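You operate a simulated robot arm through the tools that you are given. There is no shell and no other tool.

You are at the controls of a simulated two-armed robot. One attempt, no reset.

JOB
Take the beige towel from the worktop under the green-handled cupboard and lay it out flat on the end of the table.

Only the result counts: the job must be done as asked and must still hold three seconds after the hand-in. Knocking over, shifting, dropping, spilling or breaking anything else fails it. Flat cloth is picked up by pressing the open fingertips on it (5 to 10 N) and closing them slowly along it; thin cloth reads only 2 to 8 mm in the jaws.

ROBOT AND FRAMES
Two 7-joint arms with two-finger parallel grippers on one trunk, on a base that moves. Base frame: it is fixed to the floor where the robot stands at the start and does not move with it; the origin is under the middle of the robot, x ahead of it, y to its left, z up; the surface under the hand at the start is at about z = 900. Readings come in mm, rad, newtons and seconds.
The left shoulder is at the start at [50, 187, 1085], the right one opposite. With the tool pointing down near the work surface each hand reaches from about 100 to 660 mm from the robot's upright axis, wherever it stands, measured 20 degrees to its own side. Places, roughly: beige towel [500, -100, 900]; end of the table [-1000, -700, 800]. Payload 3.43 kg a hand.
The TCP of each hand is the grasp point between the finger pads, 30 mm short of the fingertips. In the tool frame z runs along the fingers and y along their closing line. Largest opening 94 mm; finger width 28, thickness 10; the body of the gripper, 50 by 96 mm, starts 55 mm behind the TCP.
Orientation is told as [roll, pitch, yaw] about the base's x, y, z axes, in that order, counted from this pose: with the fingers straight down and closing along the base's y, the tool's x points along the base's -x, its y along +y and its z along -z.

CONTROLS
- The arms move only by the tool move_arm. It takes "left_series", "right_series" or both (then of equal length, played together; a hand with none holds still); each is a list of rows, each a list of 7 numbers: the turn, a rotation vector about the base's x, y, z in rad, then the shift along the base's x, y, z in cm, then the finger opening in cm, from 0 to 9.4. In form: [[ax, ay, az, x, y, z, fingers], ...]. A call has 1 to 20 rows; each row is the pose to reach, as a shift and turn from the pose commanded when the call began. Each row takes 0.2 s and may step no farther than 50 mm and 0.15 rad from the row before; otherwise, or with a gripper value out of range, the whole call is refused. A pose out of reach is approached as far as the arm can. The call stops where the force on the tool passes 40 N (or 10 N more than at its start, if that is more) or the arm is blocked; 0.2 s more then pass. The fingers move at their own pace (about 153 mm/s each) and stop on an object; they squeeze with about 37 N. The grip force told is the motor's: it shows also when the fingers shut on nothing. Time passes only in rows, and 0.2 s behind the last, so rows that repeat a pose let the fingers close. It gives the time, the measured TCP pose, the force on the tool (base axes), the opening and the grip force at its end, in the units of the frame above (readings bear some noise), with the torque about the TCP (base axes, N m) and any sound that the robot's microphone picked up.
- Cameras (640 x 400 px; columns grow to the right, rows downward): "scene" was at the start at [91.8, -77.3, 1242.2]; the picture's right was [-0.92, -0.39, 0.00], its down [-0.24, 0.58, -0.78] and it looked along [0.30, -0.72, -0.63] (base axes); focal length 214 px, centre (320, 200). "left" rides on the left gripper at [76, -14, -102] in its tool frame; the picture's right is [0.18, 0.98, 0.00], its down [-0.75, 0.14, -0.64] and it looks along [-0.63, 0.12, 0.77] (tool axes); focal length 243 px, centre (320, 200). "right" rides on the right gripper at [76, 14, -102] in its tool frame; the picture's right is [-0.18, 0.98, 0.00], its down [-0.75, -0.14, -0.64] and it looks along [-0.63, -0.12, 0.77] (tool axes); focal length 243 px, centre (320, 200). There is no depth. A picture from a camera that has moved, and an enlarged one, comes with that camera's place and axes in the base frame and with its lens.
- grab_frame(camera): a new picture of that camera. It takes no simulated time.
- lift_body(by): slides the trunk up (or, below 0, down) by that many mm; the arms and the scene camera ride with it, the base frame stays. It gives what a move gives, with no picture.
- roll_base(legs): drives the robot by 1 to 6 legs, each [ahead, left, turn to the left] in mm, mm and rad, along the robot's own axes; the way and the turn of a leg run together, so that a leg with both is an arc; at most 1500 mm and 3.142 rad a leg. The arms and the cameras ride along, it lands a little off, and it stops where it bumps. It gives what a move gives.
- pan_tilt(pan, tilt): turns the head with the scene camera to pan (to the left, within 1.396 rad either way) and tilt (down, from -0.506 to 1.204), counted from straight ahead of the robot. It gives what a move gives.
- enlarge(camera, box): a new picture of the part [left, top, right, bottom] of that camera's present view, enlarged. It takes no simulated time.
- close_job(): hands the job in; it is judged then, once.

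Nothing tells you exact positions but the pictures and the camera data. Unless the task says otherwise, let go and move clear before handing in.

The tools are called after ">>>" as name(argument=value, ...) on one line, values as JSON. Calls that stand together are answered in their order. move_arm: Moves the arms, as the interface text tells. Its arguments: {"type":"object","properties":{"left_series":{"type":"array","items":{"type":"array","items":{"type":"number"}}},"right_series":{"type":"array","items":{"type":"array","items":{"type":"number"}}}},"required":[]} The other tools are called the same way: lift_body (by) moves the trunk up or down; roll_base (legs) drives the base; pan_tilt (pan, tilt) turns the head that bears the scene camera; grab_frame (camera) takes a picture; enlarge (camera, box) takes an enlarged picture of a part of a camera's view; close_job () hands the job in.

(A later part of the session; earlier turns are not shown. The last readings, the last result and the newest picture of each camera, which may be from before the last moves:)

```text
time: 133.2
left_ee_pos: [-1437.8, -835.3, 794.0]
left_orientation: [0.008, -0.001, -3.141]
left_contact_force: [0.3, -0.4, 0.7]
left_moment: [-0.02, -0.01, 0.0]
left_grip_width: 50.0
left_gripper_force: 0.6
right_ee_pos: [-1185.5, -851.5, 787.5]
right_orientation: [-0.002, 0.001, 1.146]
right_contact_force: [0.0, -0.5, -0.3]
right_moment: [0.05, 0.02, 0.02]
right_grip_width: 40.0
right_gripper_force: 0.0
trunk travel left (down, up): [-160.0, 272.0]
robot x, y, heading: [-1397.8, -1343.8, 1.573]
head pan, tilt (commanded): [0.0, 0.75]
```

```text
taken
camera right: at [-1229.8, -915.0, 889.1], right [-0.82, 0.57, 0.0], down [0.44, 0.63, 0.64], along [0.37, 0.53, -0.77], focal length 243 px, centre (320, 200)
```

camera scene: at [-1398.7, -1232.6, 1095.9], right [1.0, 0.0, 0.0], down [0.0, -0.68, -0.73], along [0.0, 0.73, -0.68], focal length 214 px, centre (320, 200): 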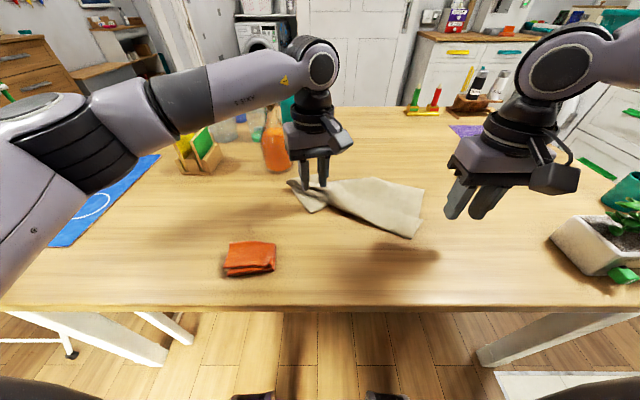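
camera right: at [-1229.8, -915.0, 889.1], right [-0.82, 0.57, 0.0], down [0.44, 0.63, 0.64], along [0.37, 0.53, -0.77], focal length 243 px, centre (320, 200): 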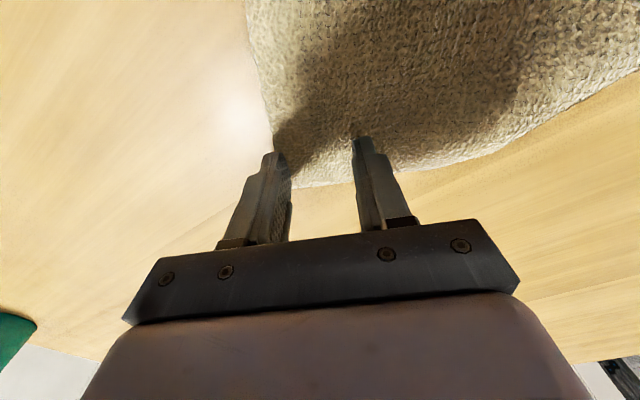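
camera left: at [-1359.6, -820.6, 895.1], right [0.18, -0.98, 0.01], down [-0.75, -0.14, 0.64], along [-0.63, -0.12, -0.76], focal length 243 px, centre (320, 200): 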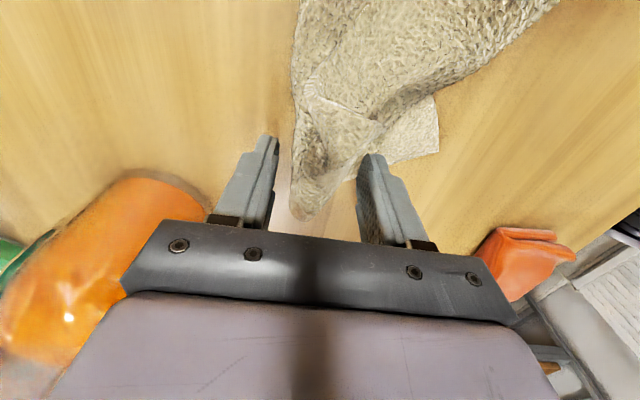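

The A bunch lies between the left fingers. I'll close the left hand on it while pressing the right hand down in small steps.

>>> move_arm(left_series=[[0, 0, 0, 0, 0, -0.2, 4.5], [0, 0, 0, 0, 0, -0.3, 4], [0, 0, 0, 0, 0, -0.3, 3.5], [0, 0, 0, 0, 0, -0.3, 3], [0, 0, 0, 0, 0, -0.3, 2.5], [0, 0, 0, 0, 0, -0.3, 2], [0, 0, 0, 0, 0, -0.3, 1.5], [0, 0, 0, 0, 0, -0.3, 1], [0, 0, 0, 0, 0, -0.3, 0.5], [0, 0, 0, 0, 0, -0.3, 0], [0, 0, 0, 0, 0, -0.3, 0], [0, 0, 0, 0, 0, -0.3, 0]], right_series=[[0, 0, 0, 0, 0, 0, 4], [0, 0, 0, 0, 0, 0, 4], [0, 0, 0, 0, 0, 0, 4], [0, 0, 0, 0, 0, 0, 4], [0, 0, 0, 0, 0, -0.05, 4], [0, 0, 0, 0, 0, -0.1, 4], [0, 0, 0, 0, 0, -0.15, 4], [0, 0, 0, 0, 0, -0.2, 4], [0, 0, 0, 0, 0, -0.2, 4], [0, 0, 0, 0, 0, -0.2, 4], [0, 0, 0, 0, 0, -0.2, 4], [0, 0, 0, 0, 0, -0.2, 4]])

```text
time: 135.8
left_ee_pos: [-1437.3, -834.7, 791.8]
left_orientation: [0.007, -0.002, -3.141]
left_contact_force: [-1.1, 1.5, 1.1]
left_moment: [0.01, 0.02, 0.01]
left_grip_width: 8.4
left_gripper_force: 37.4
right_ee_pos: [-1185.8, -852.0, 785.8]
right_orientation: [-0.003, 0.001, 1.145]
right_contact_force: [-0.4, -0.1, 0.2]
right_moment: [-0.01, 0.03, 0.0]
right_grip_width: 40.0
right_gripper_force: 0.0
trunk travel left (down, up): [-160.0, 272.0]
robot x, y, heading: [-1399.7, -1344.6, 1.575]
head pan, tilt (commanded): [0.0, 0.75]
```

The left grip holds 8.4 mm of cloth. The right hand isn't in contact yet, so I'll keep pressing it down.

>>> move_arm(right_series=[[0, 0, 0, 0, 0, -0.1, 4], [0, 0, 0, 0, 0, -0.2, 4], [0, 0, 0, 0, 0, -0.2, 4]])

>>> move_arm(right_series=[[0, 0, 0, 0, 0, -0.1, 4], [0, 0, 0, 0, 0, -0.1, 4]])

```text
time: 136.6
left_ee_pos: [-1437.1, -834.9, 791.1]
left_orientation: [0.006, -0.003, -3.142]
left_contact_force: [-0.2, 0.5, 0.4]
left_moment: [-0.01, -0.03, -0.01]
left_grip_width: 8.4
left_gripper_force: 37.1
right_ee_pos: [-1185.4, -851.1, 783.6]
right_orientation: [0.001, -0.001, 1.148]
right_contact_force: [-1.5, -0.4, 4.5]
right_moment: [-0.02, 0.06, 0.0]
right_grip_width: 40.3
right_gripper_force: 0.1
trunk travel left (down, up): [-160.0, 272.0]
robot x, y, heading: [-1398.2, -1344.4, 1.575]
head pan, tilt (commanded): [0.0, 0.75]
```

```text
time: 137.2
left_ee_pos: [-1438.5, -834.3, 790.5]
left_orientation: [0.006, -0.001, -3.142]
left_contact_force: [-0.2, 0.7, 0.8]
left_moment: [-0.03, -0.06, 0.03]
left_grip_width: 8.4
left_gripper_force: 37.1
right_ee_pos: [-1186.1, -850.8, 784.4]
right_orientation: [0.001, -0.002, 1.146]
right_contact_force: [0.3, -0.5, 7.1]
right_moment: [-0.02, 0.02, 0.03]
right_grip_width: 40.1
right_gripper_force: 0.1
trunk travel left (down, up): [-160.0, 272.0]
robot x, y, heading: [-1394.0, -1347.0, 1.573]
head pan, tilt (commanded): [0.0, 0.75]
```

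>>> move_arm(right_series=[[0, 0, 0, -0.12, 0.06, -0.05, 3.73], [0, 0, 0, -0.25, 0.11, -0.06, 3.46], [0, 0, 0, -0.37, 0.17, -0.06, 3.19], [0, 0, 0, -0.49, 0.22, -0.06, 2.92], [0, 0, 0, -0.62, 0.28, -0.06, 2.65], [0, 0, 0, -0.74, 0.33, -0.06, 2.38], [0, 0, 0, -0.86, 0.39, -0.06, 2.11], [0, 0, 0, -0.98, 0.44, -0.06, 1.84], [0, 0, 0, -1.11, 0.5, -0.06, 1.57], [0, 0, 0, -1.23, 0.55, -0.06, 1.3], [0, 0, 0, -1.35, 0.61, -0.06, 1.03], [0, 0, 0, -1.48, 0.67, -0.06, 0.76], [0, 0, 0, -1.6, 0.72, -0.06, 0.49], [0, 0, 0, -1.72, 0.78, -0.06, 0.22], [0, 0, 0, -1.8, 0.81, -0.06, 0], [0, 0, 0, -1.8, 0.81, -0.06, 0], [0, 0, 0, -1.8, 0.81, -0.06, 0]])

>>> grab_frame(camera="right")

```text
time: 140.8
left_ee_pos: [-1438.8, -835.6, 792.0]
left_orientation: [0.006, -0.002, -3.142]
left_contact_force: [0.3, -0.7, 1.7]
left_moment: [-0.05, -0.02, 0.0]
left_grip_width: 8.5
left_gripper_force: 37.3
right_ee_pos: [-1193.8, -850.5, 784.4]
right_orientation: [-0.001, -0.001, 1.146]
right_contact_force: [0.1, -0.8, 2.3]
right_moment: [-0.03, 0.01, 0.04]
right_grip_width: 4.3
right_gripper_force: 37.0
right hand out of reach, approached as far as the arm can: row 7, 8, 9, 10, 11, 12, 13, 14, 15, 16, 17
trunk travel left (down, up): [-160.0, 272.0]
robot x, y, heading: [-1399.3, -1343.2, 1.576]
head pan, tilt (commanded): [0.0, 0.75]
```

```text
taken
camera right: at [-1237.4, -915.2, 886.0], right [-0.82, 0.57, 0.0], down [0.44, 0.63, 0.64], along [0.37, 0.53, -0.77], focal length 243 px, centre (320, 200)
```

right: 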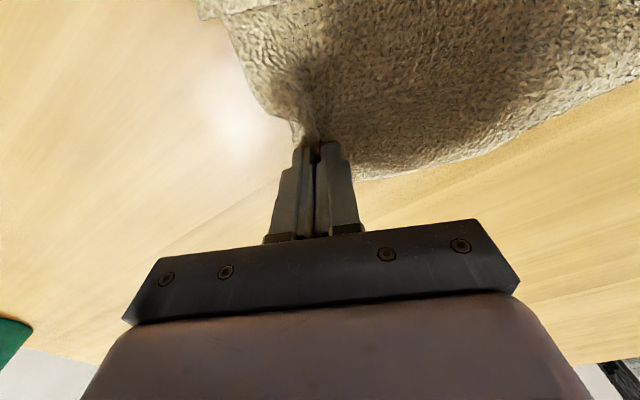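

The right grip now holds 4.3 mm at corner D. I'll raise the towel with the trunk so both hands move together.

>>> lift_body(by=80)

>>> grab_frame(camera="scene")

>>> lift_body(by=170)

>>> grab_frame(camera="scene")

>>> grab_frame(camera="right")

>>> grab_frame(camera="left")

```text
time: 142.0
left_ee_pos: [-1438.3, -834.3, 870.0]
left_orientation: [0.006, 0.0, -3.142]
left_contact_force: [-0.4, 0.8, 0.1]
left_moment: [-0.03, 0.03, 0.02]
left_grip_width: 8.5
left_gripper_force: 36.6
right_ee_pos: [-1194.6, -850.6, 864.2]
right_orientation: [0.0, 0.0, 1.147]
right_contact_force: [-0.8, 0.2, 0.0]
right_moment: [-0.01, -0.01, -0.01]
right_grip_width: 4.2
right_gripper_force: 37.2
trunk travel left (down, up): [-240.0, 192.0]
robot x, y, heading: [-1398.4, -1344.9, 1.575]
head pan, tilt (commanded): [0.0, 0.75]
```

```text
taken
camera scene: at [-1398.7, -1202.5, 1175.8], right [1.0, 0.0, 0.0], down [0.0, -0.68, -0.73], along [0.0, 0.73, -0.68], focal length 214 px, centre (320, 200)
```

scene: 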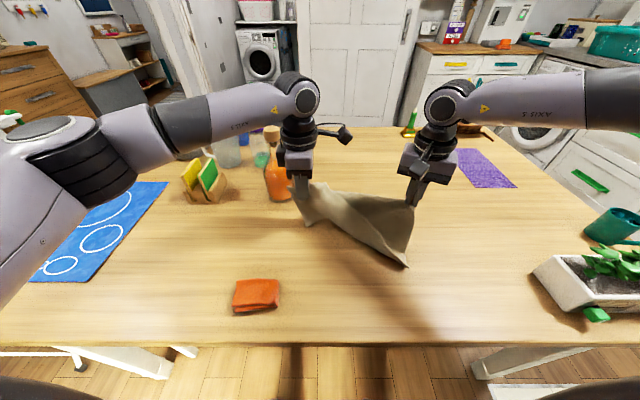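

```text
time: 143.9
left_ee_pos: [-1437.1, -833.7, 1040.1]
left_orientation: [0.006, -0.001, -3.14]
left_contact_force: [0.1, -0.1, -0.4]
left_moment: [-0.04, 0.02, 0.06]
left_grip_width: 8.5
left_gripper_force: 37.2
right_ee_pos: [-1192.7, -851.4, 1033.0]
right_orientation: [0.001, -0.001, 1.147]
right_contact_force: [-0.2, 0.4, -0.7]
right_moment: [-0.01, -0.03, 0.01]
right_grip_width: 4.5
right_gripper_force: 36.6
trunk travel left (down, up): [-410.0, 22.0]
robot x, y, heading: [-1397.0, -1348.0, 1.576]
head pan, tilt (commanded): [0.0, 0.75]
```

```text
taken
camera scene: at [-1398.7, -1202.5, 1345.8], right [1.0, 0.0, 0.0], down [0.0, -0.68, -0.73], along [0.0, 0.73, -0.68], focal length 214 px, centre (320, 200)
```

scene: 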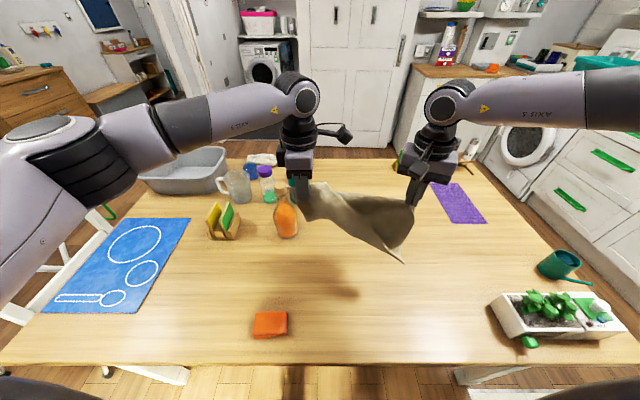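

```text
taken
camera right: at [-1237.3, -914.7, 1135.8], right [-0.82, 0.57, 0.0], down [0.44, 0.63, 0.64], along [0.37, 0.53, -0.77], focal length 243 px, centre (320, 200)
```

right: 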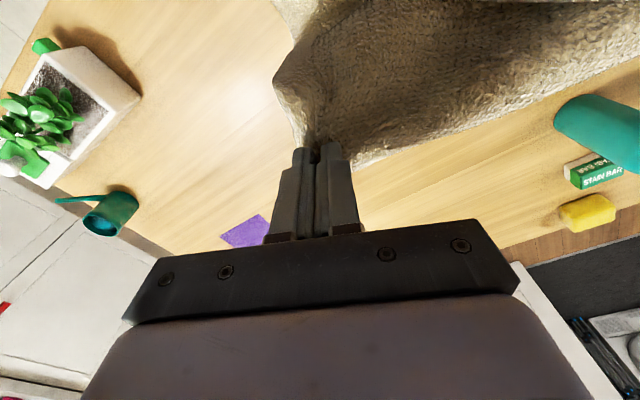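

```text
taken
camera left: at [-1360.1, -820.3, 1142.3], right [0.18, -0.98, 0.01], down [-0.75, -0.14, 0.64], along [-0.63, -0.12, -0.76], focal length 243 px, centre (320, 200)
```

left: 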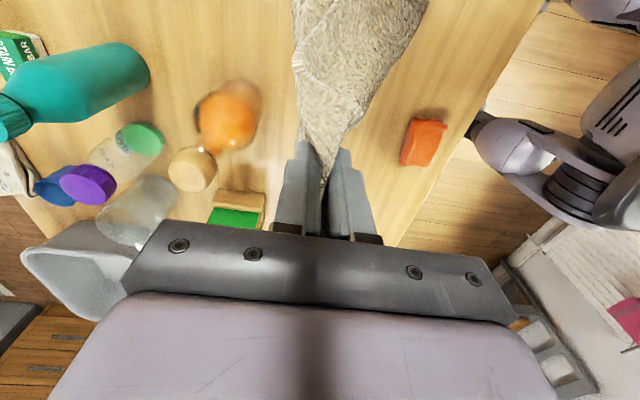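

>>> enlarge(camera="scene", box=[260, 140, 460, 280])

>>> enlarge(camera="left", box=[240, 0, 480, 180])

```text
2.86 times, centred on (360, 210) of scene
camera zoom: at [-1398.7, -1202.5, 1345.8], right [1.0, 0.0, 0.0], down [0.0, -0.68, -0.73], along [0.0, 0.73, -0.68], focal length 613 px, centre (206, 171)
```

zoom: 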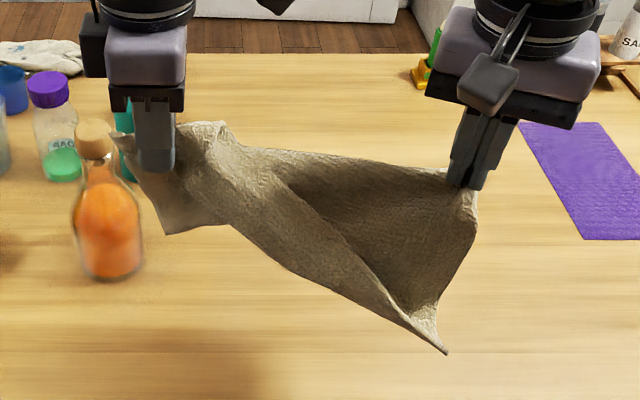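

```text
2.22 times, centred on (360, 90) of left
camera zoom: at [-1360.1, -820.3, 1142.3], right [0.18, -0.98, 0.01], down [-0.75, -0.14, 0.64], along [-0.63, -0.12, -0.76], focal length 539 px, centre (231, 444)
```

zoom: 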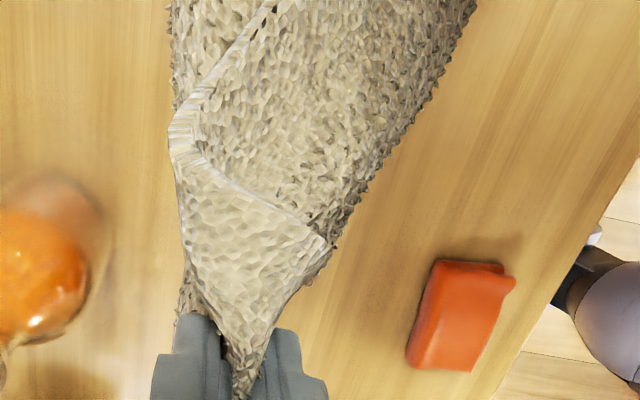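

The towel hangs along its diagonal: the left hand holds a point near B, the right holds D, C hangs near-right, and A is folded over on top. I'll shift the base right and slightly forward, then check from above before spreading the hands.

>>> roll_base(legs=[[0, -150, 0], [40, 0, 0]])

>>> move_arm(left_series=[[0, 0, 0, -1, -1.5, 0, 0], [0, 0, 0, -2, -3, 0, 0], [0, 0, 0, -3, -4.5, 0, 0], [0, 0, 0, -3, -6, 0, 0], [0, 0, 0, -3, -7.5, 0, 0], [0, 0, 0, -3, -7.5, 0, 0]])

>>> grab_frame(camera="scene")

>>> grab_frame(camera="left")

```text
time: 146.3
left_ee_pos: [-1288.6, -794.2, 1040.6]
left_orientation: [0.007, -0.002, -3.141]
left_contact_force: [0.2, 1.6, -1.0]
left_moment: [-0.07, 0.02, 0.03]
left_grip_width: 8.4
left_gripper_force: 37.4
right_ee_pos: [-1044.4, -810.7, 1032.6]
right_orientation: [0.001, 0.0, 1.146]
right_contact_force: [-1.0, 0.5, 0.2]
right_moment: [-0.04, -0.03, 0.0]
right_grip_width: 4.3
right_gripper_force: 36.8
trunk travel left (down, up): [-410.0, 22.0]
robot x, y, heading: [-1248.7, -1308.1, 1.576]
head pan, tilt (commanded): [0.0, 0.75]
```

```text
time: 147.7
left_ee_pos: [-1319.6, -870.7, 1039.5]
left_orientation: [0.007, -0.001, -3.142]
left_contact_force: [1.4, 0.0, -1.0]
left_moment: [-0.01, -0.06, 0.02]
left_grip_width: 8.3
left_gripper_force: 36.9
right_ee_pos: [-1045.2, -810.9, 1034.8]
right_orientation: [0.0, -0.002, 1.147]
right_contact_force: [-2.0, -0.8, 0.0]
right_moment: [0.01, 0.04, 0.01]
right_grip_width: 4.2
right_gripper_force: 36.5
trunk travel left (down, up): [-410.0, 22.0]
robot x, y, heading: [-1250.7, -1307.1, 1.574]
head pan, tilt (commanded): [0.0, 0.75]
```

```text
taken
camera scene: at [-1249.4, -1162.5, 1345.8], right [1.0, 0.0, 0.0], down [0.0, -0.68, -0.73], along [0.0, 0.73, -0.68], focal length 214 px, centre (320, 200)
```

scene: 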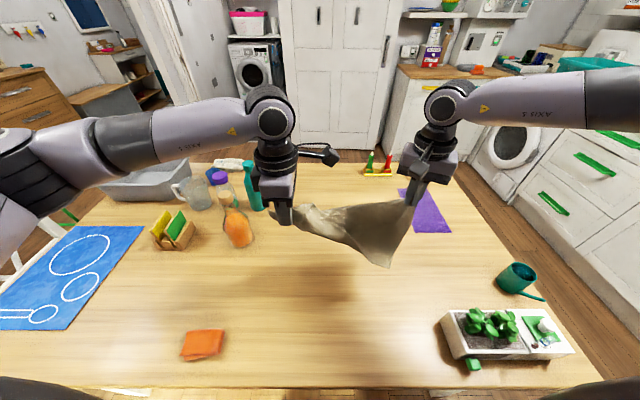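

```text
taken
camera left: at [-1241.1, -855.4, 1142.3], right [0.18, -0.98, 0.01], down [-0.75, -0.14, 0.64], along [-0.63, -0.12, -0.76], focal length 243 px, centre (320, 200)
```

left: 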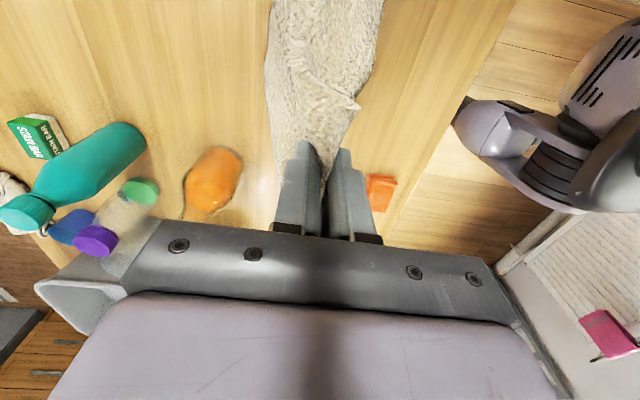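

>>> enlarge(camera="scene", box=[240, 160, 460, 290])

>>> enlarge(camera="left", box=[220, 0, 440, 180])

>>> grab_frame(camera="right")

```text
2.91 times, centred on (350, 225) of scene
camera zoom: at [-1249.4, -1162.5, 1345.8], right [1.0, 0.0, 0.0], down [0.0, -0.68, -0.73], along [0.0, 0.73, -0.68], focal length 624 px, centre (233, 127)
```

zoom: 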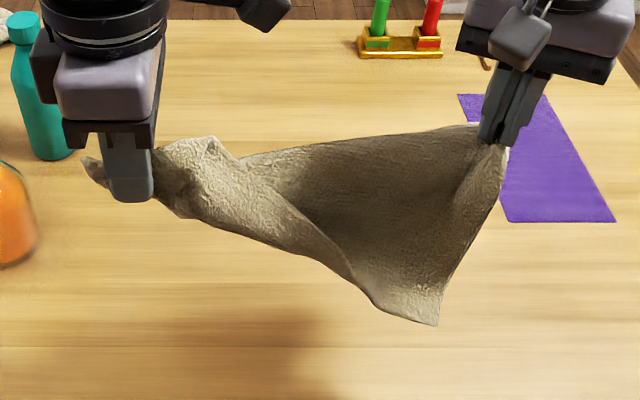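

```text
2.22 times, centred on (330, 90) of left
camera zoom: at [-1241.1, -855.4, 1142.3], right [0.18, -0.98, 0.01], down [-0.75, -0.14, 0.64], along [-0.63, -0.12, -0.76], focal length 539 px, centre (298, 444)
```

zoom: 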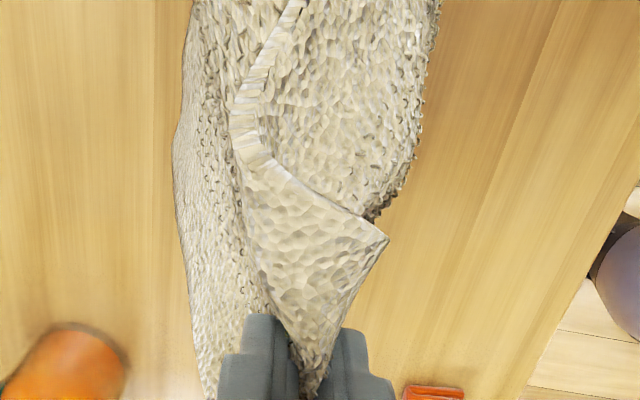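

```text
taken
camera right: at [-1088.2, -874.7, 1135.9], right [-0.82, 0.57, 0.0], down [0.44, 0.63, 0.64], along [0.37, 0.53, -0.77], focal length 243 px, centre (320, 200)
```

right: 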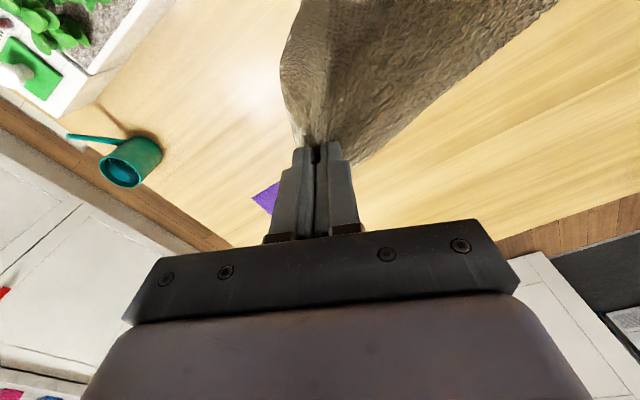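

The hold is effectively edge A–D, with the B tip bunched into the left grip and C hanging freely under D. I'll move both hands back toward me, then lay the cloth outward by alternately lowering the trunk and moving forward.

>>> move_arm(left_series=[[0, 0, 0, 0, -3, 0, 0], [0, 0, 0, 0, -6, 0, 0], [0, 0, 0, 0, -9, 0, 0], [0, 0, 0, 0, -12, 0, 0], [0, 0, 0, 0, -15, 0, 0], [0, 0, 0, 0, -18, 0, 0], [0, 0, 0, 0, -18.5, 0, 0], [0, 0, 0, 0, -18.5, 0, 0]], right_series=[[0, 0, 0, 0, -3, 0, 0], [0, 0, 0, 0, -6, 0, 0], [0, 0, 0, 0, -9, 0, 0], [0, 0, 0, 0, -12, 0, 0], [0, 0, 0, 0, -15, 0, 0], [0, 0, 0, 0, -18, 0, 0], [0, 0, 0, 0, -18.5, 0, 0], [0, 0, 0, 0, -18.5, 0, 0]])

>>> lift_body(by=-50)

>>> grab_frame(camera="scene")

>>> grab_frame(camera="right")

```text
time: 149.5
left_ee_pos: [-1318.9, -1054.8, 1041.3]
left_orientation: [0.008, 0.0, -3.142]
left_contact_force: [1.2, -0.3, 0.1]
left_moment: [-0.05, -0.05, -0.01]
left_grip_width: 8.3
left_gripper_force: 37.1
right_ee_pos: [-1044.5, -995.4, 1034.8]
right_orientation: [0.0, -0.003, 1.147]
right_contact_force: [-1.6, -1.1, -0.8]
right_moment: [-0.02, 0.04, 0.03]
right_grip_width: 4.4
right_gripper_force: 36.8
trunk travel left (down, up): [-410.0, 22.0]
robot x, y, heading: [-1249.1, -1303.8, 1.574]
head pan, tilt (commanded): [0.0, 0.75]
```

```text
time: 150.4
left_ee_pos: [-1318.9, -1054.2, 989.6]
left_orientation: [0.008, -0.002, -3.141]
left_contact_force: [1.6, 0.8, 0.5]
left_moment: [-0.03, -0.03, 0.02]
left_grip_width: 8.3
left_gripper_force: 36.9
right_ee_pos: [-1044.8, -995.9, 983.7]
right_orientation: [0.001, -0.002, 1.147]
right_contact_force: [-2.6, -0.9, 0.5]
right_moment: [-0.04, 0.06, 0.04]
right_grip_width: 4.2
right_gripper_force: 36.7
trunk travel left (down, up): [-360.0, 72.0]
robot x, y, heading: [-1247.7, -1299.9, 1.572]
head pan, tilt (commanded): [0.0, 0.75]
```

```text
taken
camera scene: at [-1249.5, -1162.7, 1295.9], right [1.0, 0.0, 0.0], down [0.0, -0.68, -0.73], along [0.0, 0.73, -0.68], focal length 214 px, centre (320, 200)
```

scene: 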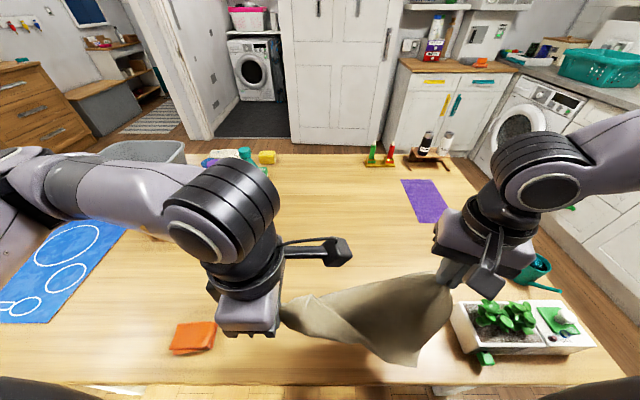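

```text
taken
camera right: at [-1088.2, -1059.9, 1085.9], right [-0.82, 0.57, 0.0], down [0.44, 0.63, 0.64], along [0.37, 0.53, -0.77], focal length 243 px, centre (320, 200)
```

right: 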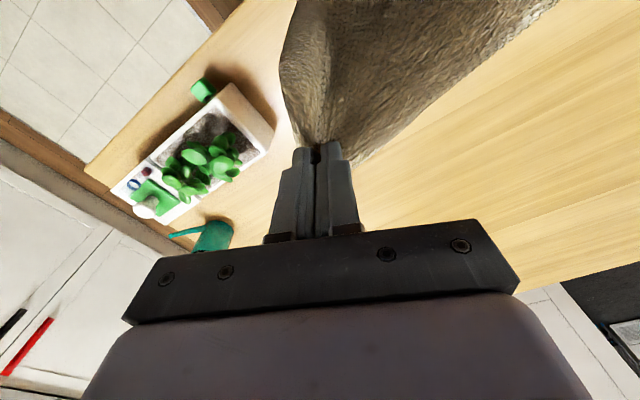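

C is just touching the table about 27 mm inside the near edge. I'll continue the outward lay: lower, advance, lower, advance.

>>> lift_body(by=-17)

>>> move_arm(left_series=[[0, 0, 0, 0, 1.6, 0, 0], [0, 0, 0, 0, 3.3, 0, 0], [0, 0, 0, 0, 3.3, 0, 0]], right_series=[[0, 0, 0, 0, 1.6, 0, 0], [0, 0, 0, 0, 3.3, 0, 0], [0, 0, 0, 0, 3.3, 0, 0]])

>>> lift_body(by=-22)

>>> move_arm(left_series=[[0, 0, 0, 0, 1.5, 0, 0], [0, 0, 0, 0, 3, 0, 0], [0, 0, 0, 0, 3, 0, 0]], right_series=[[0, 0, 0, 0, 1.5, 0, 0], [0, 0, 0, 0, 3, 0, 0], [0, 0, 0, 0, 3, 0, 0]])

>>> lift_body(by=-26)

>>> move_arm(left_series=[[0, 0, 0, 0, 1.3, 0, 0], [0, 0, 0, 0, 2.5, 0, 0], [0, 0, 0, 0, 2.5, 0, 0]], right_series=[[0, 0, 0, 0, 1.3, 0, 0], [0, 0, 0, 0, 2.5, 0, 0], [0, 0, 0, 0, 2.5, 0, 0]])

>>> grab_frame(camera="scene")

```text
time: 151.1
left_ee_pos: [-1319.4, -1055.8, 973.4]
left_orientation: [0.007, -0.002, -3.142]
left_contact_force: [2.1, 0.2, -0.8]
left_moment: [-0.01, -0.07, 0.02]
left_grip_width: 8.2
left_gripper_force: 36.6
right_ee_pos: [-1044.2, -997.1, 967.7]
right_orientation: [-0.001, -0.001, 1.148]
right_contact_force: [-2.0, -0.6, 0.1]
right_moment: [-0.01, 0.05, 0.02]
right_grip_width: 4.3
right_gripper_force: 37.2
trunk travel left (down, up): [-343.0, 89.0]
robot x, y, heading: [-1248.8, -1302.1, 1.573]
head pan, tilt (commanded): [0.0, 0.75]
```

```text
time: 151.9
left_ee_pos: [-1319.3, -1022.4, 973.2]
left_orientation: [0.006, -0.002, -3.142]
left_contact_force: [1.9, 0.7, 0.3]
left_moment: [-0.06, -0.06, 0.0]
left_grip_width: 8.2
left_gripper_force: 37.4
right_ee_pos: [-1044.3, -963.0, 967.1]
right_orientation: [0.0, -0.002, 1.147]
right_contact_force: [-2.4, -0.4, -0.3]
right_moment: [-0.02, 0.05, 0.06]
right_grip_width: 4.1
right_gripper_force: 37.2
trunk travel left (down, up): [-343.0, 89.0]
robot x, y, heading: [-1249.2, -1305.0, 1.573]
head pan, tilt (commanded): [0.0, 0.75]
```

```text
time: 152.6
left_ee_pos: [-1318.9, -1021.9, 952.8]
left_orientation: [0.006, -0.001, -3.141]
left_contact_force: [1.8, 0.7, 0.3]
left_moment: [0.02, -0.05, -0.02]
left_grip_width: 8.3
left_gripper_force: 37.3
right_ee_pos: [-1045.6, -963.1, 945.0]
right_orientation: [-0.001, -0.002, 1.145]
right_contact_force: [-1.9, -0.2, 0.0]
right_moment: [-0.05, 0.06, 0.03]
right_grip_width: 4.3
right_gripper_force: 37.2
trunk travel left (down, up): [-321.0, 111.0]
robot x, y, heading: [-1254.2, -1308.0, 1.573]
head pan, tilt (commanded): [0.0, 0.75]
```

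```text
time: 153.4
left_ee_pos: [-1318.5, -991.9, 952.0]
left_orientation: [0.007, -0.003, -3.141]
left_contact_force: [2.3, 0.0, -1.3]
left_moment: [0.02, -0.09, 0.03]
left_grip_width: 8.2
left_gripper_force: 36.9
right_ee_pos: [-1044.2, -932.4, 945.6]
right_orientation: [0.0, 0.001, 1.147]
right_contact_force: [-1.3, -0.7, -0.8]
right_moment: [-0.02, 0.07, -0.01]
right_grip_width: 4.3
right_gripper_force: 36.6
trunk travel left (down, up): [-321.0, 111.0]
robot x, y, heading: [-1246.2, -1301.7, 1.576]
head pan, tilt (commanded): [0.0, 0.75]
```

```text
time: 154.1
left_ee_pos: [-1318.1, -991.3, 926.4]
left_orientation: [0.006, -0.001, -3.141]
left_contact_force: [1.4, -0.3, -0.1]
left_moment: [-0.03, -0.03, 0.0]
left_grip_width: 8.4
left_gripper_force: 37.0
right_ee_pos: [-1044.3, -933.5, 918.8]
right_orientation: [0.001, 0.0, 1.146]
right_contact_force: [-1.8, -0.7, 0.6]
right_moment: [0.01, 0.07, 0.0]
right_grip_width: 4.5
right_gripper_force: 37.2
trunk travel left (down, up): [-295.0, 137.0]
robot x, y, heading: [-1250.4, -1308.9, 1.572]
head pan, tilt (commanded): [0.0, 0.75]
```

```text
time: 154.9
left_ee_pos: [-1318.1, -966.3, 926.7]
left_orientation: [0.008, -0.003, -3.141]
left_contact_force: [2.7, 0.7, -0.1]
left_moment: [-0.03, -0.05, -0.02]
left_grip_width: 8.2
left_gripper_force: 37.3
right_ee_pos: [-1043.8, -907.1, 920.5]
right_orientation: [0.0, -0.002, 1.147]
right_contact_force: [-1.2, -0.6, 0.1]
right_moment: [-0.04, 0.04, 0.04]
right_grip_width: 4.4
right_gripper_force: 37.4
trunk travel left (down, up): [-295.0, 137.0]
robot x, y, heading: [-1247.7, -1309.2, 1.576]
head pan, tilt (commanded): [0.0, 0.75]
```

```text
taken
camera scene: at [-1249.4, -1162.6, 1230.9], right [1.0, 0.0, 0.0], down [0.0, -0.68, -0.73], along [0.0, 0.73, -0.68], focal length 214 px, centre (320, 200)
```

scene: 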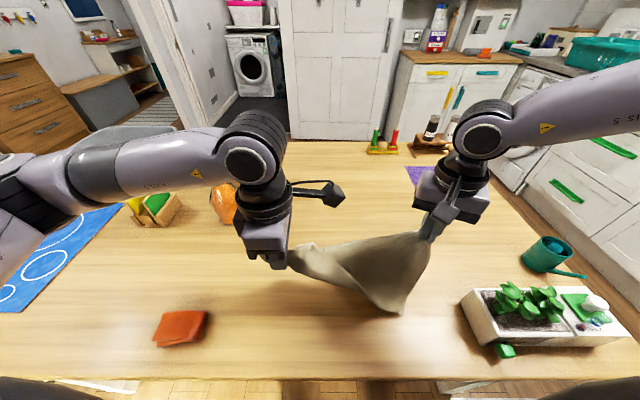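

>>> lift_body(by=-45)

>>> move_arm(left_series=[[0, 0, 0, 0, 2, 0, 0], [0, 0, 0, 0, 4, 0, 0], [0, 0, 0, 0, 4, 0, 0]], right_series=[[0, 0, 0, 0, 2, 0, 0], [0, 0, 0, 0, 4, 0, 0], [0, 0, 0, 0, 4, 0, 0]])

>>> lift_body(by=-40)

>>> move_arm(left_series=[[0, 0, 0, 0, 1.7, 0, 0], [0, 0, 0, 0, 3.4, 0, 0], [0, 0, 0, 0, 3.4, 0, 0]], right_series=[[0, 0, 0, 0, 1.7, 0, 0], [0, 0, 0, 0, 3.4, 0, 0], [0, 0, 0, 0, 3.4, 0, 0]])

>>> lift_body(by=-25)

>>> grab_frame(camera="scene")

>>> grab_frame(camera="left")

```text
time: 155.8
left_ee_pos: [-1319.0, -966.7, 881.4]
left_orientation: [0.006, -0.002, -3.141]
left_contact_force: [1.7, 0.6, -0.1]
left_moment: [-0.01, -0.04, -0.02]
left_grip_width: 8.5
left_gripper_force: 37.3
right_ee_pos: [-1043.4, -907.3, 874.2]
right_orientation: [0.0, -0.002, 1.146]
right_contact_force: [-2.3, -1.2, -0.8]
right_moment: [-0.01, 0.02, -0.02]
right_grip_width: 4.2
right_gripper_force: 36.8
trunk travel left (down, up): [-250.0, 182.0]
robot x, y, heading: [-1247.5, -1305.9, 1.57]
head pan, tilt (commanded): [0.0, 0.75]
```

```text
time: 156.6
left_ee_pos: [-1318.5, -925.3, 881.9]
left_orientation: [0.009, -0.002, 3.142]
left_contact_force: [1.3, 0.3, -0.5]
left_moment: [-0.04, -0.06, 0.01]
left_grip_width: 8.3
left_gripper_force: 36.7
right_ee_pos: [-1044.7, -867.6, 874.7]
right_orientation: [-0.001, -0.003, 1.146]
right_contact_force: [-1.5, 0.2, 0.3]
right_moment: [-0.05, 0.05, 0.01]
right_grip_width: 4.5
right_gripper_force: 37.1
trunk travel left (down, up): [-250.0, 182.0]
robot x, y, heading: [-1247.1, -1308.4, 1.575]
head pan, tilt (commanded): [0.0, 0.75]
```

```text
time: 157.4
left_ee_pos: [-1318.4, -927.0, 841.3]
left_orientation: [0.007, -0.001, -3.142]
left_contact_force: [1.8, 0.8, -0.2]
left_moment: [-0.04, -0.06, 0.03]
left_grip_width: 8.2
left_gripper_force: 36.8
right_ee_pos: [-1043.9, -869.3, 834.0]
right_orientation: [0.001, -0.003, 1.148]
right_contact_force: [-1.7, -0.1, 0.4]
right_moment: [-0.02, 0.06, 0.03]
right_grip_width: 4.2
right_gripper_force: 36.6
trunk travel left (down, up): [-210.0, 222.0]
robot x, y, heading: [-1249.9, -1309.1, 1.573]
head pan, tilt (commanded): [0.0, 0.75]
```

```text
time: 158.2
left_ee_pos: [-1318.1, -892.4, 841.5]
left_orientation: [0.006, -0.001, -3.142]
left_contact_force: [2.6, 1.8, 0.3]
left_moment: [-0.03, -0.06, 0.03]
left_grip_width: 8.2
left_gripper_force: 37.2
right_ee_pos: [-1042.9, -833.1, 834.7]
right_orientation: [0.0, -0.001, 1.146]
right_contact_force: [-1.5, -0.3, -0.1]
right_moment: [0.02, 0.07, 0.0]
right_grip_width: 4.1
right_gripper_force: 36.9
trunk travel left (down, up): [-210.0, 222.0]
robot x, y, heading: [-1246.6, -1306.5, 1.574]
head pan, tilt (commanded): [0.0, 0.75]
```

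```text
time: 158.9
left_ee_pos: [-1318.0, -892.8, 815.6]
left_orientation: [0.006, -0.002, -3.143]
left_contact_force: [2.0, -0.1, 0.2]
left_moment: [-0.02, -0.03, -0.01]
left_grip_width: 8.5
left_gripper_force: 37.4
right_ee_pos: [-1043.4, -834.9, 810.8]
right_orientation: [-0.001, -0.002, 1.146]
right_contact_force: [-1.5, -0.7, 1.1]
right_moment: [0.02, 0.07, 0.0]
right_grip_width: 4.5
right_gripper_force: 36.7
trunk travel left (down, up): [-185.0, 247.0]
robot x, y, heading: [-1253.0, -1307.9, 1.57]
head pan, tilt (commanded): [0.0, 0.75]
```

```text
taken
camera scene: at [-1249.4, -1162.7, 1120.8], right [1.0, 0.0, 0.0], down [0.0, -0.68, -0.73], along [0.0, 0.73, -0.68], focal length 214 px, centre (320, 200)
```

scene: 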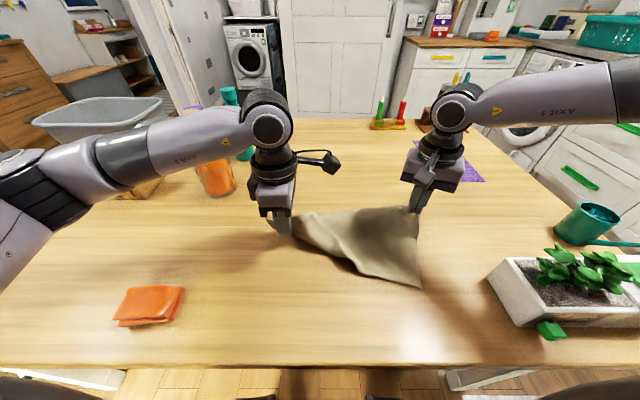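

```text
taken
camera left: at [-1240.6, -878.4, 918.5], right [0.18, -0.98, 0.01], down [-0.75, -0.14, 0.64], along [-0.63, -0.12, -0.76], focal length 243 px, centre (320, 200)
```

left: 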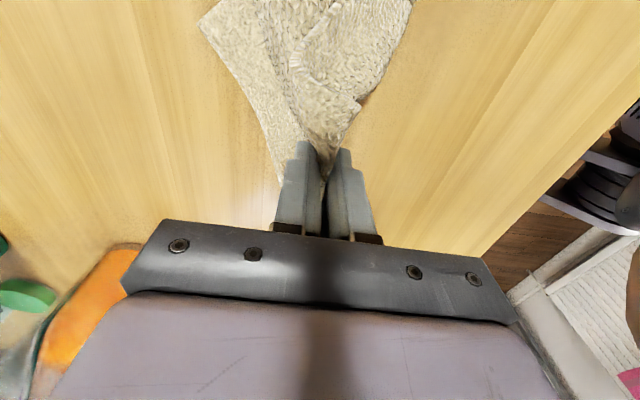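

>>> enlarge(camera="scene", box=[240, 170, 460, 310])

>>> enlarge(camera="left", box=[180, 0, 440, 190])

```text
2.86 times, centred on (350, 240) of scene
camera zoom: at [-1249.4, -1162.7, 1120.8], right [1.0, 0.0, 0.0], down [0.0, -0.68, -0.73], along [0.0, 0.73, -0.68], focal length 613 px, centre (234, 86)
```

zoom: 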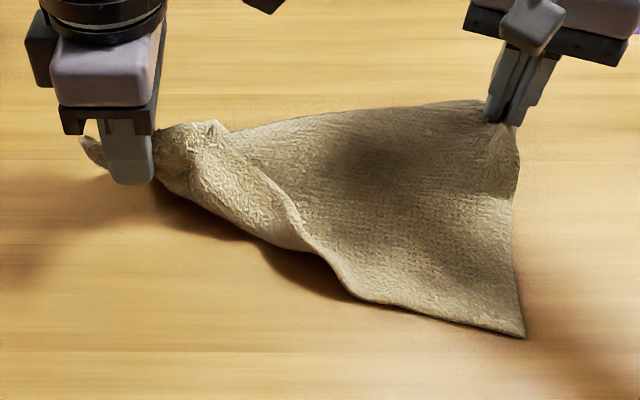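

```text
2.11 times, centred on (310, 95) of left
camera zoom: at [-1240.6, -878.4, 918.5], right [0.18, -0.98, 0.01], down [-0.75, -0.14, 0.64], along [-0.63, -0.12, -0.76], focal length 511 px, centre (341, 421)
```

zoom: 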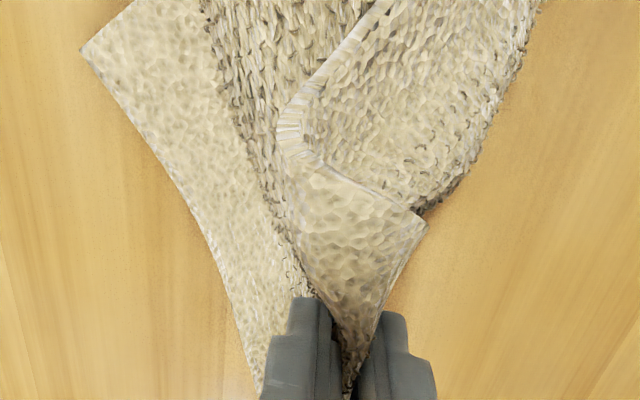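

Now I understand the shape. D (right grip) and C are well placed, A lies at far-left about [-1264, -815] and B at near-left about [-1280, -908], with the left hand pinching the middle of edge A–B. I'll lower to the table, release only the left hand and keep D pinned.

>>> lift_body(by=-21)

>>> move_arm(left_series=[[0, 0, 0, 0, 0, -0.2, 0], [0, 0, 0, 0, 0, -0.2, 0.8], [0, 0, 0, 0, 0, -0.2, 1.6], [0, 0, 0, 0, 0, -0.2, 2.4], [0, 0, 0, 0, 0, -0.2, 3.2], [0, 0, 0, 0, 0, 0.5, 3.4], [0, 0, 0, -0.5, 0, 3, 3.4], [0, 0, 0, -1, 0, 6, 3.4], [0, 0, 0, -2, 0, 9, 3.4], [0, 0, 0, -4, 0, 12, 3.4], [0, 0, 0, -7, 0, 14, 3.4]])

>>> grab_frame(camera="scene")

>>> grab_frame(camera="left")

>>> enlarge(camera="scene", box=[240, 170, 460, 310])

```text
time: 159.6
left_ee_pos: [-1318.3, -892.6, 795.8]
left_orientation: [0.008, -0.001, -3.14]
left_contact_force: [1.5, 0.8, 0.6]
left_moment: [-0.01, -0.06, -0.03]
left_grip_width: 8.2
left_gripper_force: 37.5
right_ee_pos: [-1043.8, -834.1, 788.8]
right_orientation: [0.001, -0.001, 1.146]
right_contact_force: [-1.6, -0.7, 0.4]
right_moment: [-0.03, 0.06, 0.01]
right_grip_width: 4.2
right_gripper_force: 36.9
trunk travel left (down, up): [-164.0, 268.0]
robot x, y, heading: [-1251.0, -1307.0, 1.577]
head pan, tilt (commanded): [0.0, 0.75]
```

```text
time: 162.0
left_ee_pos: [-1389.3, -892.3, 935.9]
left_orientation: [0.008, -0.001, 3.141]
left_contact_force: [0.1, 0.2, 0.1]
left_moment: [0.02, 0.02, -0.01]
left_grip_width: 34.1
left_gripper_force: 0.1
right_ee_pos: [-1043.0, -834.8, 789.6]
right_orientation: [-0.001, -0.002, 1.147]
right_contact_force: [-0.3, 0.3, 0.5]
right_moment: [0.02, -0.01, -0.01]
right_grip_width: 4.2
right_gripper_force: 37.6
trunk travel left (down, up): [-164.0, 268.0]
robot x, y, heading: [-1250.6, -1306.0, 1.571]
head pan, tilt (commanded): [0.0, 0.75]
```

```text
taken
camera scene: at [-1249.5, -1162.7, 1099.9], right [1.0, 0.0, 0.0], down [0.0, -0.68, -0.73], along [0.0, 0.73, -0.68], focal length 214 px, centre (320, 200)
```

scene: 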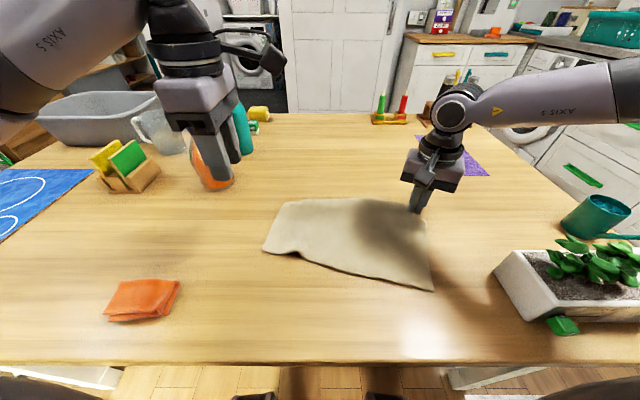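

```text
taken
camera left: at [-1311.4, -878.9, 1038.0], right [0.18, -0.98, 0.01], down [-0.75, -0.14, 0.64], along [-0.63, -0.12, -0.76], focal length 243 px, centre (320, 200)
```

left: 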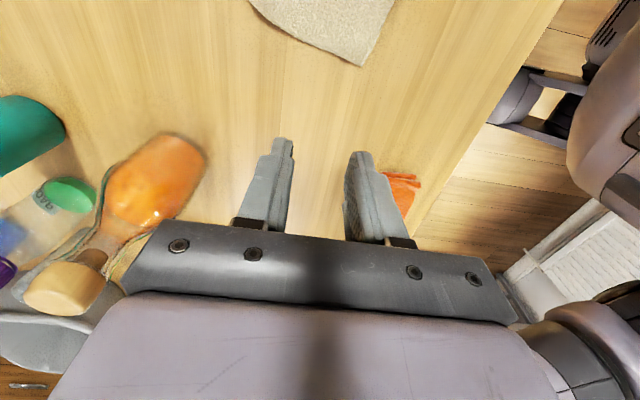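

```text
2.86 times, centred on (350, 240) of scene
camera zoom: at [-1249.5, -1162.7, 1099.9], right [1.0, 0.0, 0.0], down [0.0, -0.68, -0.73], along [0.0, 0.73, -0.68], focal length 613 px, centre (234, 86)
```

zoom: 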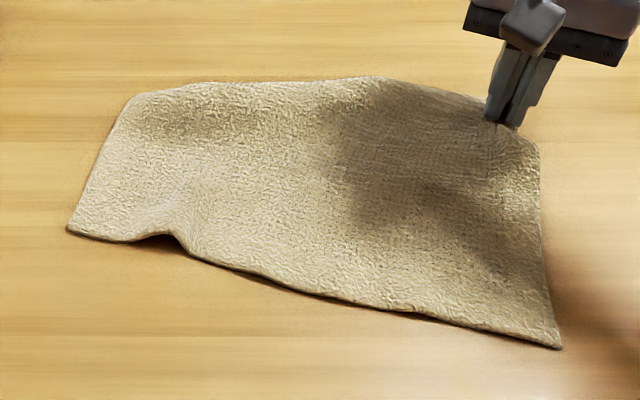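

On release the towel sprang open and looks almost flat, but its visible width (about 130–150 mm instead of 225) suggests a fold-under somewhere. I'll bring the left hand around so its camera looks straight at it.

>>> move_arm(left_series=[[0, 0, -0.13, 0.5, -1, 1, 3.4], [0, 0, -0.26, 1, -2, 2, 3.4], [0, 0, -0.39, 1.5, -3, 3, 3.4], [0, 0, -0.52, 2, -4, 4, 3.4], [0, 0, -0.65, 2.5, -5, 5, 3.4], [0, 0, -0.78, 3, -6, 6, 3.4], [0, 0, -0.91, 4, -7, 7, 3.4], [0, 0, -1.04, 5, -8, 8, 3.4], [0, 0, -1.17, 6, -9, 9, 3.4], [0, 0, -1.3, 7, -10, 9, 3.4], [0, 0, -1.43, 8, -10.5, 9, 3.4], [0, 0, -1.57, 9, -11, 9, 3.4], [0, 0, -1.57, 9, -11, 9, 3.4]])

>>> grab_frame(camera="left")

```text
time: 164.8
left_ee_pos: [-1298.4, -1003.4, 1026.1]
left_orientation: [0.009, -0.001, 1.57]
left_contact_force: [0.6, -1.1, -0.1]
left_moment: [-0.02, 0.05, 0.01]
left_grip_width: 33.7
left_gripper_force: 0.2
right_ee_pos: [-1045.6, -834.7, 789.4]
right_orientation: [-0.003, -0.001, 1.148]
right_contact_force: [1.2, 0.2, 0.4]
right_moment: [-0.02, -0.01, 0.0]
right_grip_width: 4.2
right_gripper_force: 36.9
trunk travel left (down, up): [-164.0, 268.0]
robot x, y, heading: [-1248.7, -1303.9, 1.576]
head pan, tilt (commanded): [0.0, 0.75]
```

```text
taken
camera left: at [-1281.7, -1080.0, 1128.0], right [-0.98, -0.18, 0.01], down [-0.14, 0.75, 0.64], along [-0.12, 0.63, -0.76], focal length 243 px, centre (320, 200)
```

left: 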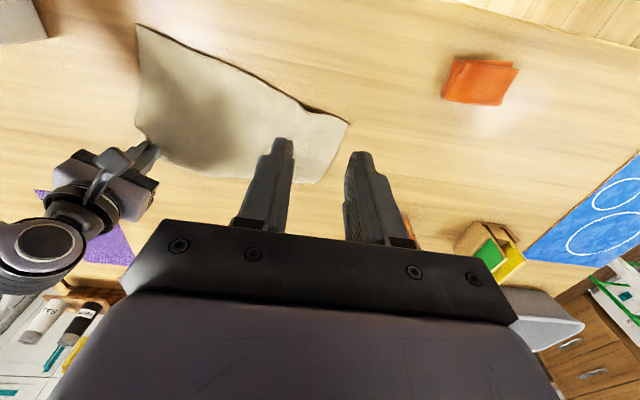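

>>> enlarge(camera="left", box=[120, 10, 370, 200])

>>> pan_tilt(pan=0.0, tilt=0.9)

>>> enlarge(camera="scene", box=[240, 120, 460, 270])

```text
2.11 times, centred on (245, 105) of left
camera zoom: at [-1281.7, -1080.0, 1128.0], right [-0.98, -0.18, 0.01], down [-0.14, 0.75, 0.64], along [-0.12, 0.63, -0.76], focal length 511 px, centre (478, 400)
```

zoom: 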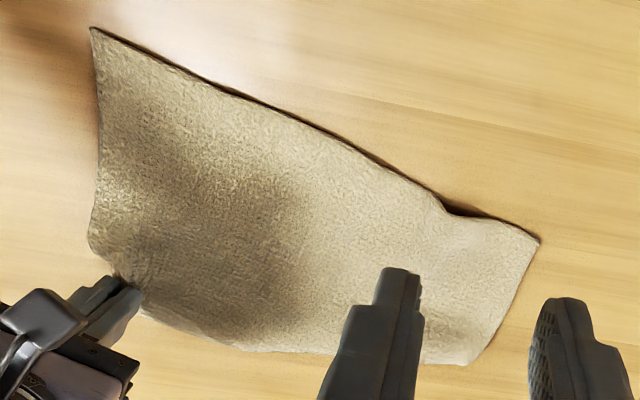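

```text
time: 165.5
left_ee_pos: [-1298.2, -1003.3, 1026.2]
left_orientation: [0.005, -0.002, 1.572]
left_contact_force: [-0.6, 0.0, 0.0]
left_moment: [-0.02, 0.01, 0.02]
left_grip_width: 33.9
left_gripper_force: 0.1
right_ee_pos: [-1044.9, -833.6, 788.8]
right_orientation: [0.0, -0.001, 1.147]
right_contact_force: [0.5, -0.2, 0.1]
right_moment: [-0.04, -0.03, 0.01]
right_grip_width: 4.3
right_gripper_force: 37.1
trunk travel left (down, up): [-164.0, 268.0]
robot x, y, heading: [-1249.2, -1304.6, 1.575]
head pan, tilt (commanded): [0.0, 0.901]
```

```text
2.67 times, centred on (350, 195) of scene
camera zoom: at [-1249.4, -1169.9, 1088.0], right [1.0, 0.0, 0.0], down [0.0, -0.78, -0.62], along [0.0, 0.62, -0.78], focal length 572 px, centre (240, 213)
```

zoom: 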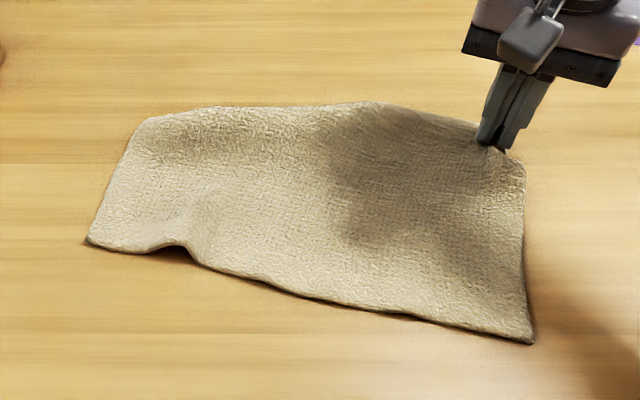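

The near edge B–C is a clean single-layer edge, but corner A is tucked under the far-left side. If I lift the towel by B and C, gravity will open that flap, and then I can lay it far-edge-first. I'll release D and bring the hands over B and C.

>>> move_arm(right_series=[[0, 0, 0, 0, 0, 0, 0.8], [0, 0, 0, 0, 0, 0, 1.8], [0, 0, 0, 0, 0, 0, 2.8], [0, 0, 0, 0, 0, 0.5, 3.2], [0, 0, 0, 0, 0, 3, 3.2], [0, 0, 0, 0, 0, 6, 4], [0, 0, 0.04, -1, -3, 7, 4], [0, 0, 0.08, -2, -6, 7, 4], [0, 0, 0.12, -3, -9, 7, 4], [0, 0, 0.16, -4, -12, 6, 4], [0, 0, 0.18, -4.6, -15.6, 5, 4], [0, 0, 0.18, -4.6, -15.6, 4, 4]], left_series=[[0, 0, -0.02, -0.2, 0.6, -2, 3.4], [0, 0, -0.04, -0.4, 1.2, -4, 3.4], [0, 0, -0.06, -0.7, 1.8, -6, 3.4], [0, 0, -0.08, -0.9, 2.4, -8, 3.4], [0, 0, -0.1, -1.2, 3, -10, 3.4], [0, 0, -0.12, -1.4, 3.6, -12, 3.4], [0, 0, -0.14, -1.7, 4.2, -14, 3.4], [0, 0, -0.16, -1.9, 4.8, -15, 3.4], [0, 0, -0.18, -2.2, 5.4, -16, 3.4], [0, 0, -0.2, -2.4, 6, -17, 3.4], [0, 0, -0.22, -2.6, 6.6, -18, 3.4], [0, 0, -0.24, -2.8, 7.1, -19, 3.4]])

>>> grab_frame(camera="scene")

>>> grab_frame(camera="left")

>>> grab_frame(camera="right")

```text
time: 168.1
left_ee_pos: [-1329.1, -931.8, 835.7]
left_orientation: [0.006, -0.004, 1.333]
left_contact_force: [0.6, 0.1, 0.8]
left_moment: [0.0, -0.02, -0.03]
left_grip_width: 34.0
left_gripper_force: 0.1
right_ee_pos: [-1090.3, -990.5, 828.3]
right_orientation: [0.0, -0.001, 1.324]
right_contact_force: [0.2, 0.3, -0.6]
right_moment: [-0.02, 0.0, 0.01]
right_grip_width: 39.9
right_gripper_force: 0.0
trunk travel left (down, up): [-164.0, 268.0]
robot x, y, heading: [-1249.9, -1307.7, 1.568]
head pan, tilt (commanded): [0.0, 0.901]
```

```text
taken
camera scene: at [-1249.4, -1170.0, 1088.0], right [1.0, 0.0, 0.0], down [0.0, -0.78, -0.62], along [0.0, 0.62, -0.78], focal length 214 px, centre (320, 200)
```

scene: 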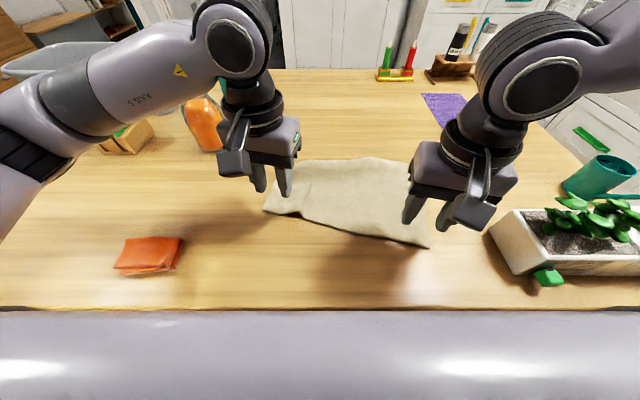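

```text
taken
camera left: at [-1329.6, -1009.8, 937.2], right [-1.0, 0.05, 0.01], down [0.05, 0.76, 0.64], along [0.03, 0.64, -0.76], focal length 243 px, centre (320, 200)
```

left: 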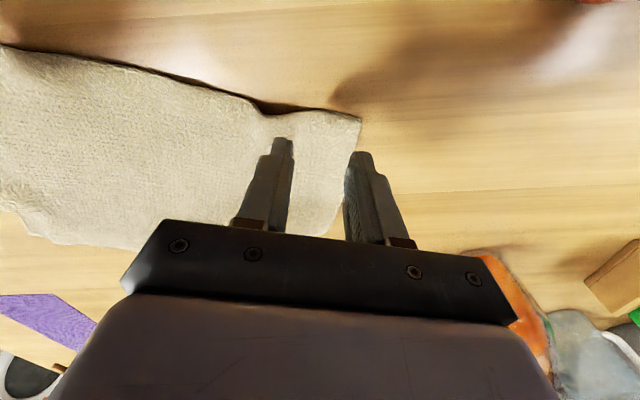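

```text
taken
camera right: at [-1122.2, -1061.7, 930.8], right [-0.91, 0.42, 0.0], down [0.32, 0.7, 0.64], along [0.27, 0.58, -0.77], focal length 243 px, centre (320, 200)
```

right: 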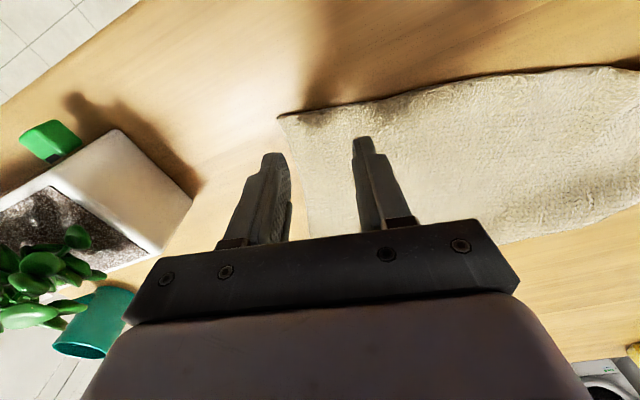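

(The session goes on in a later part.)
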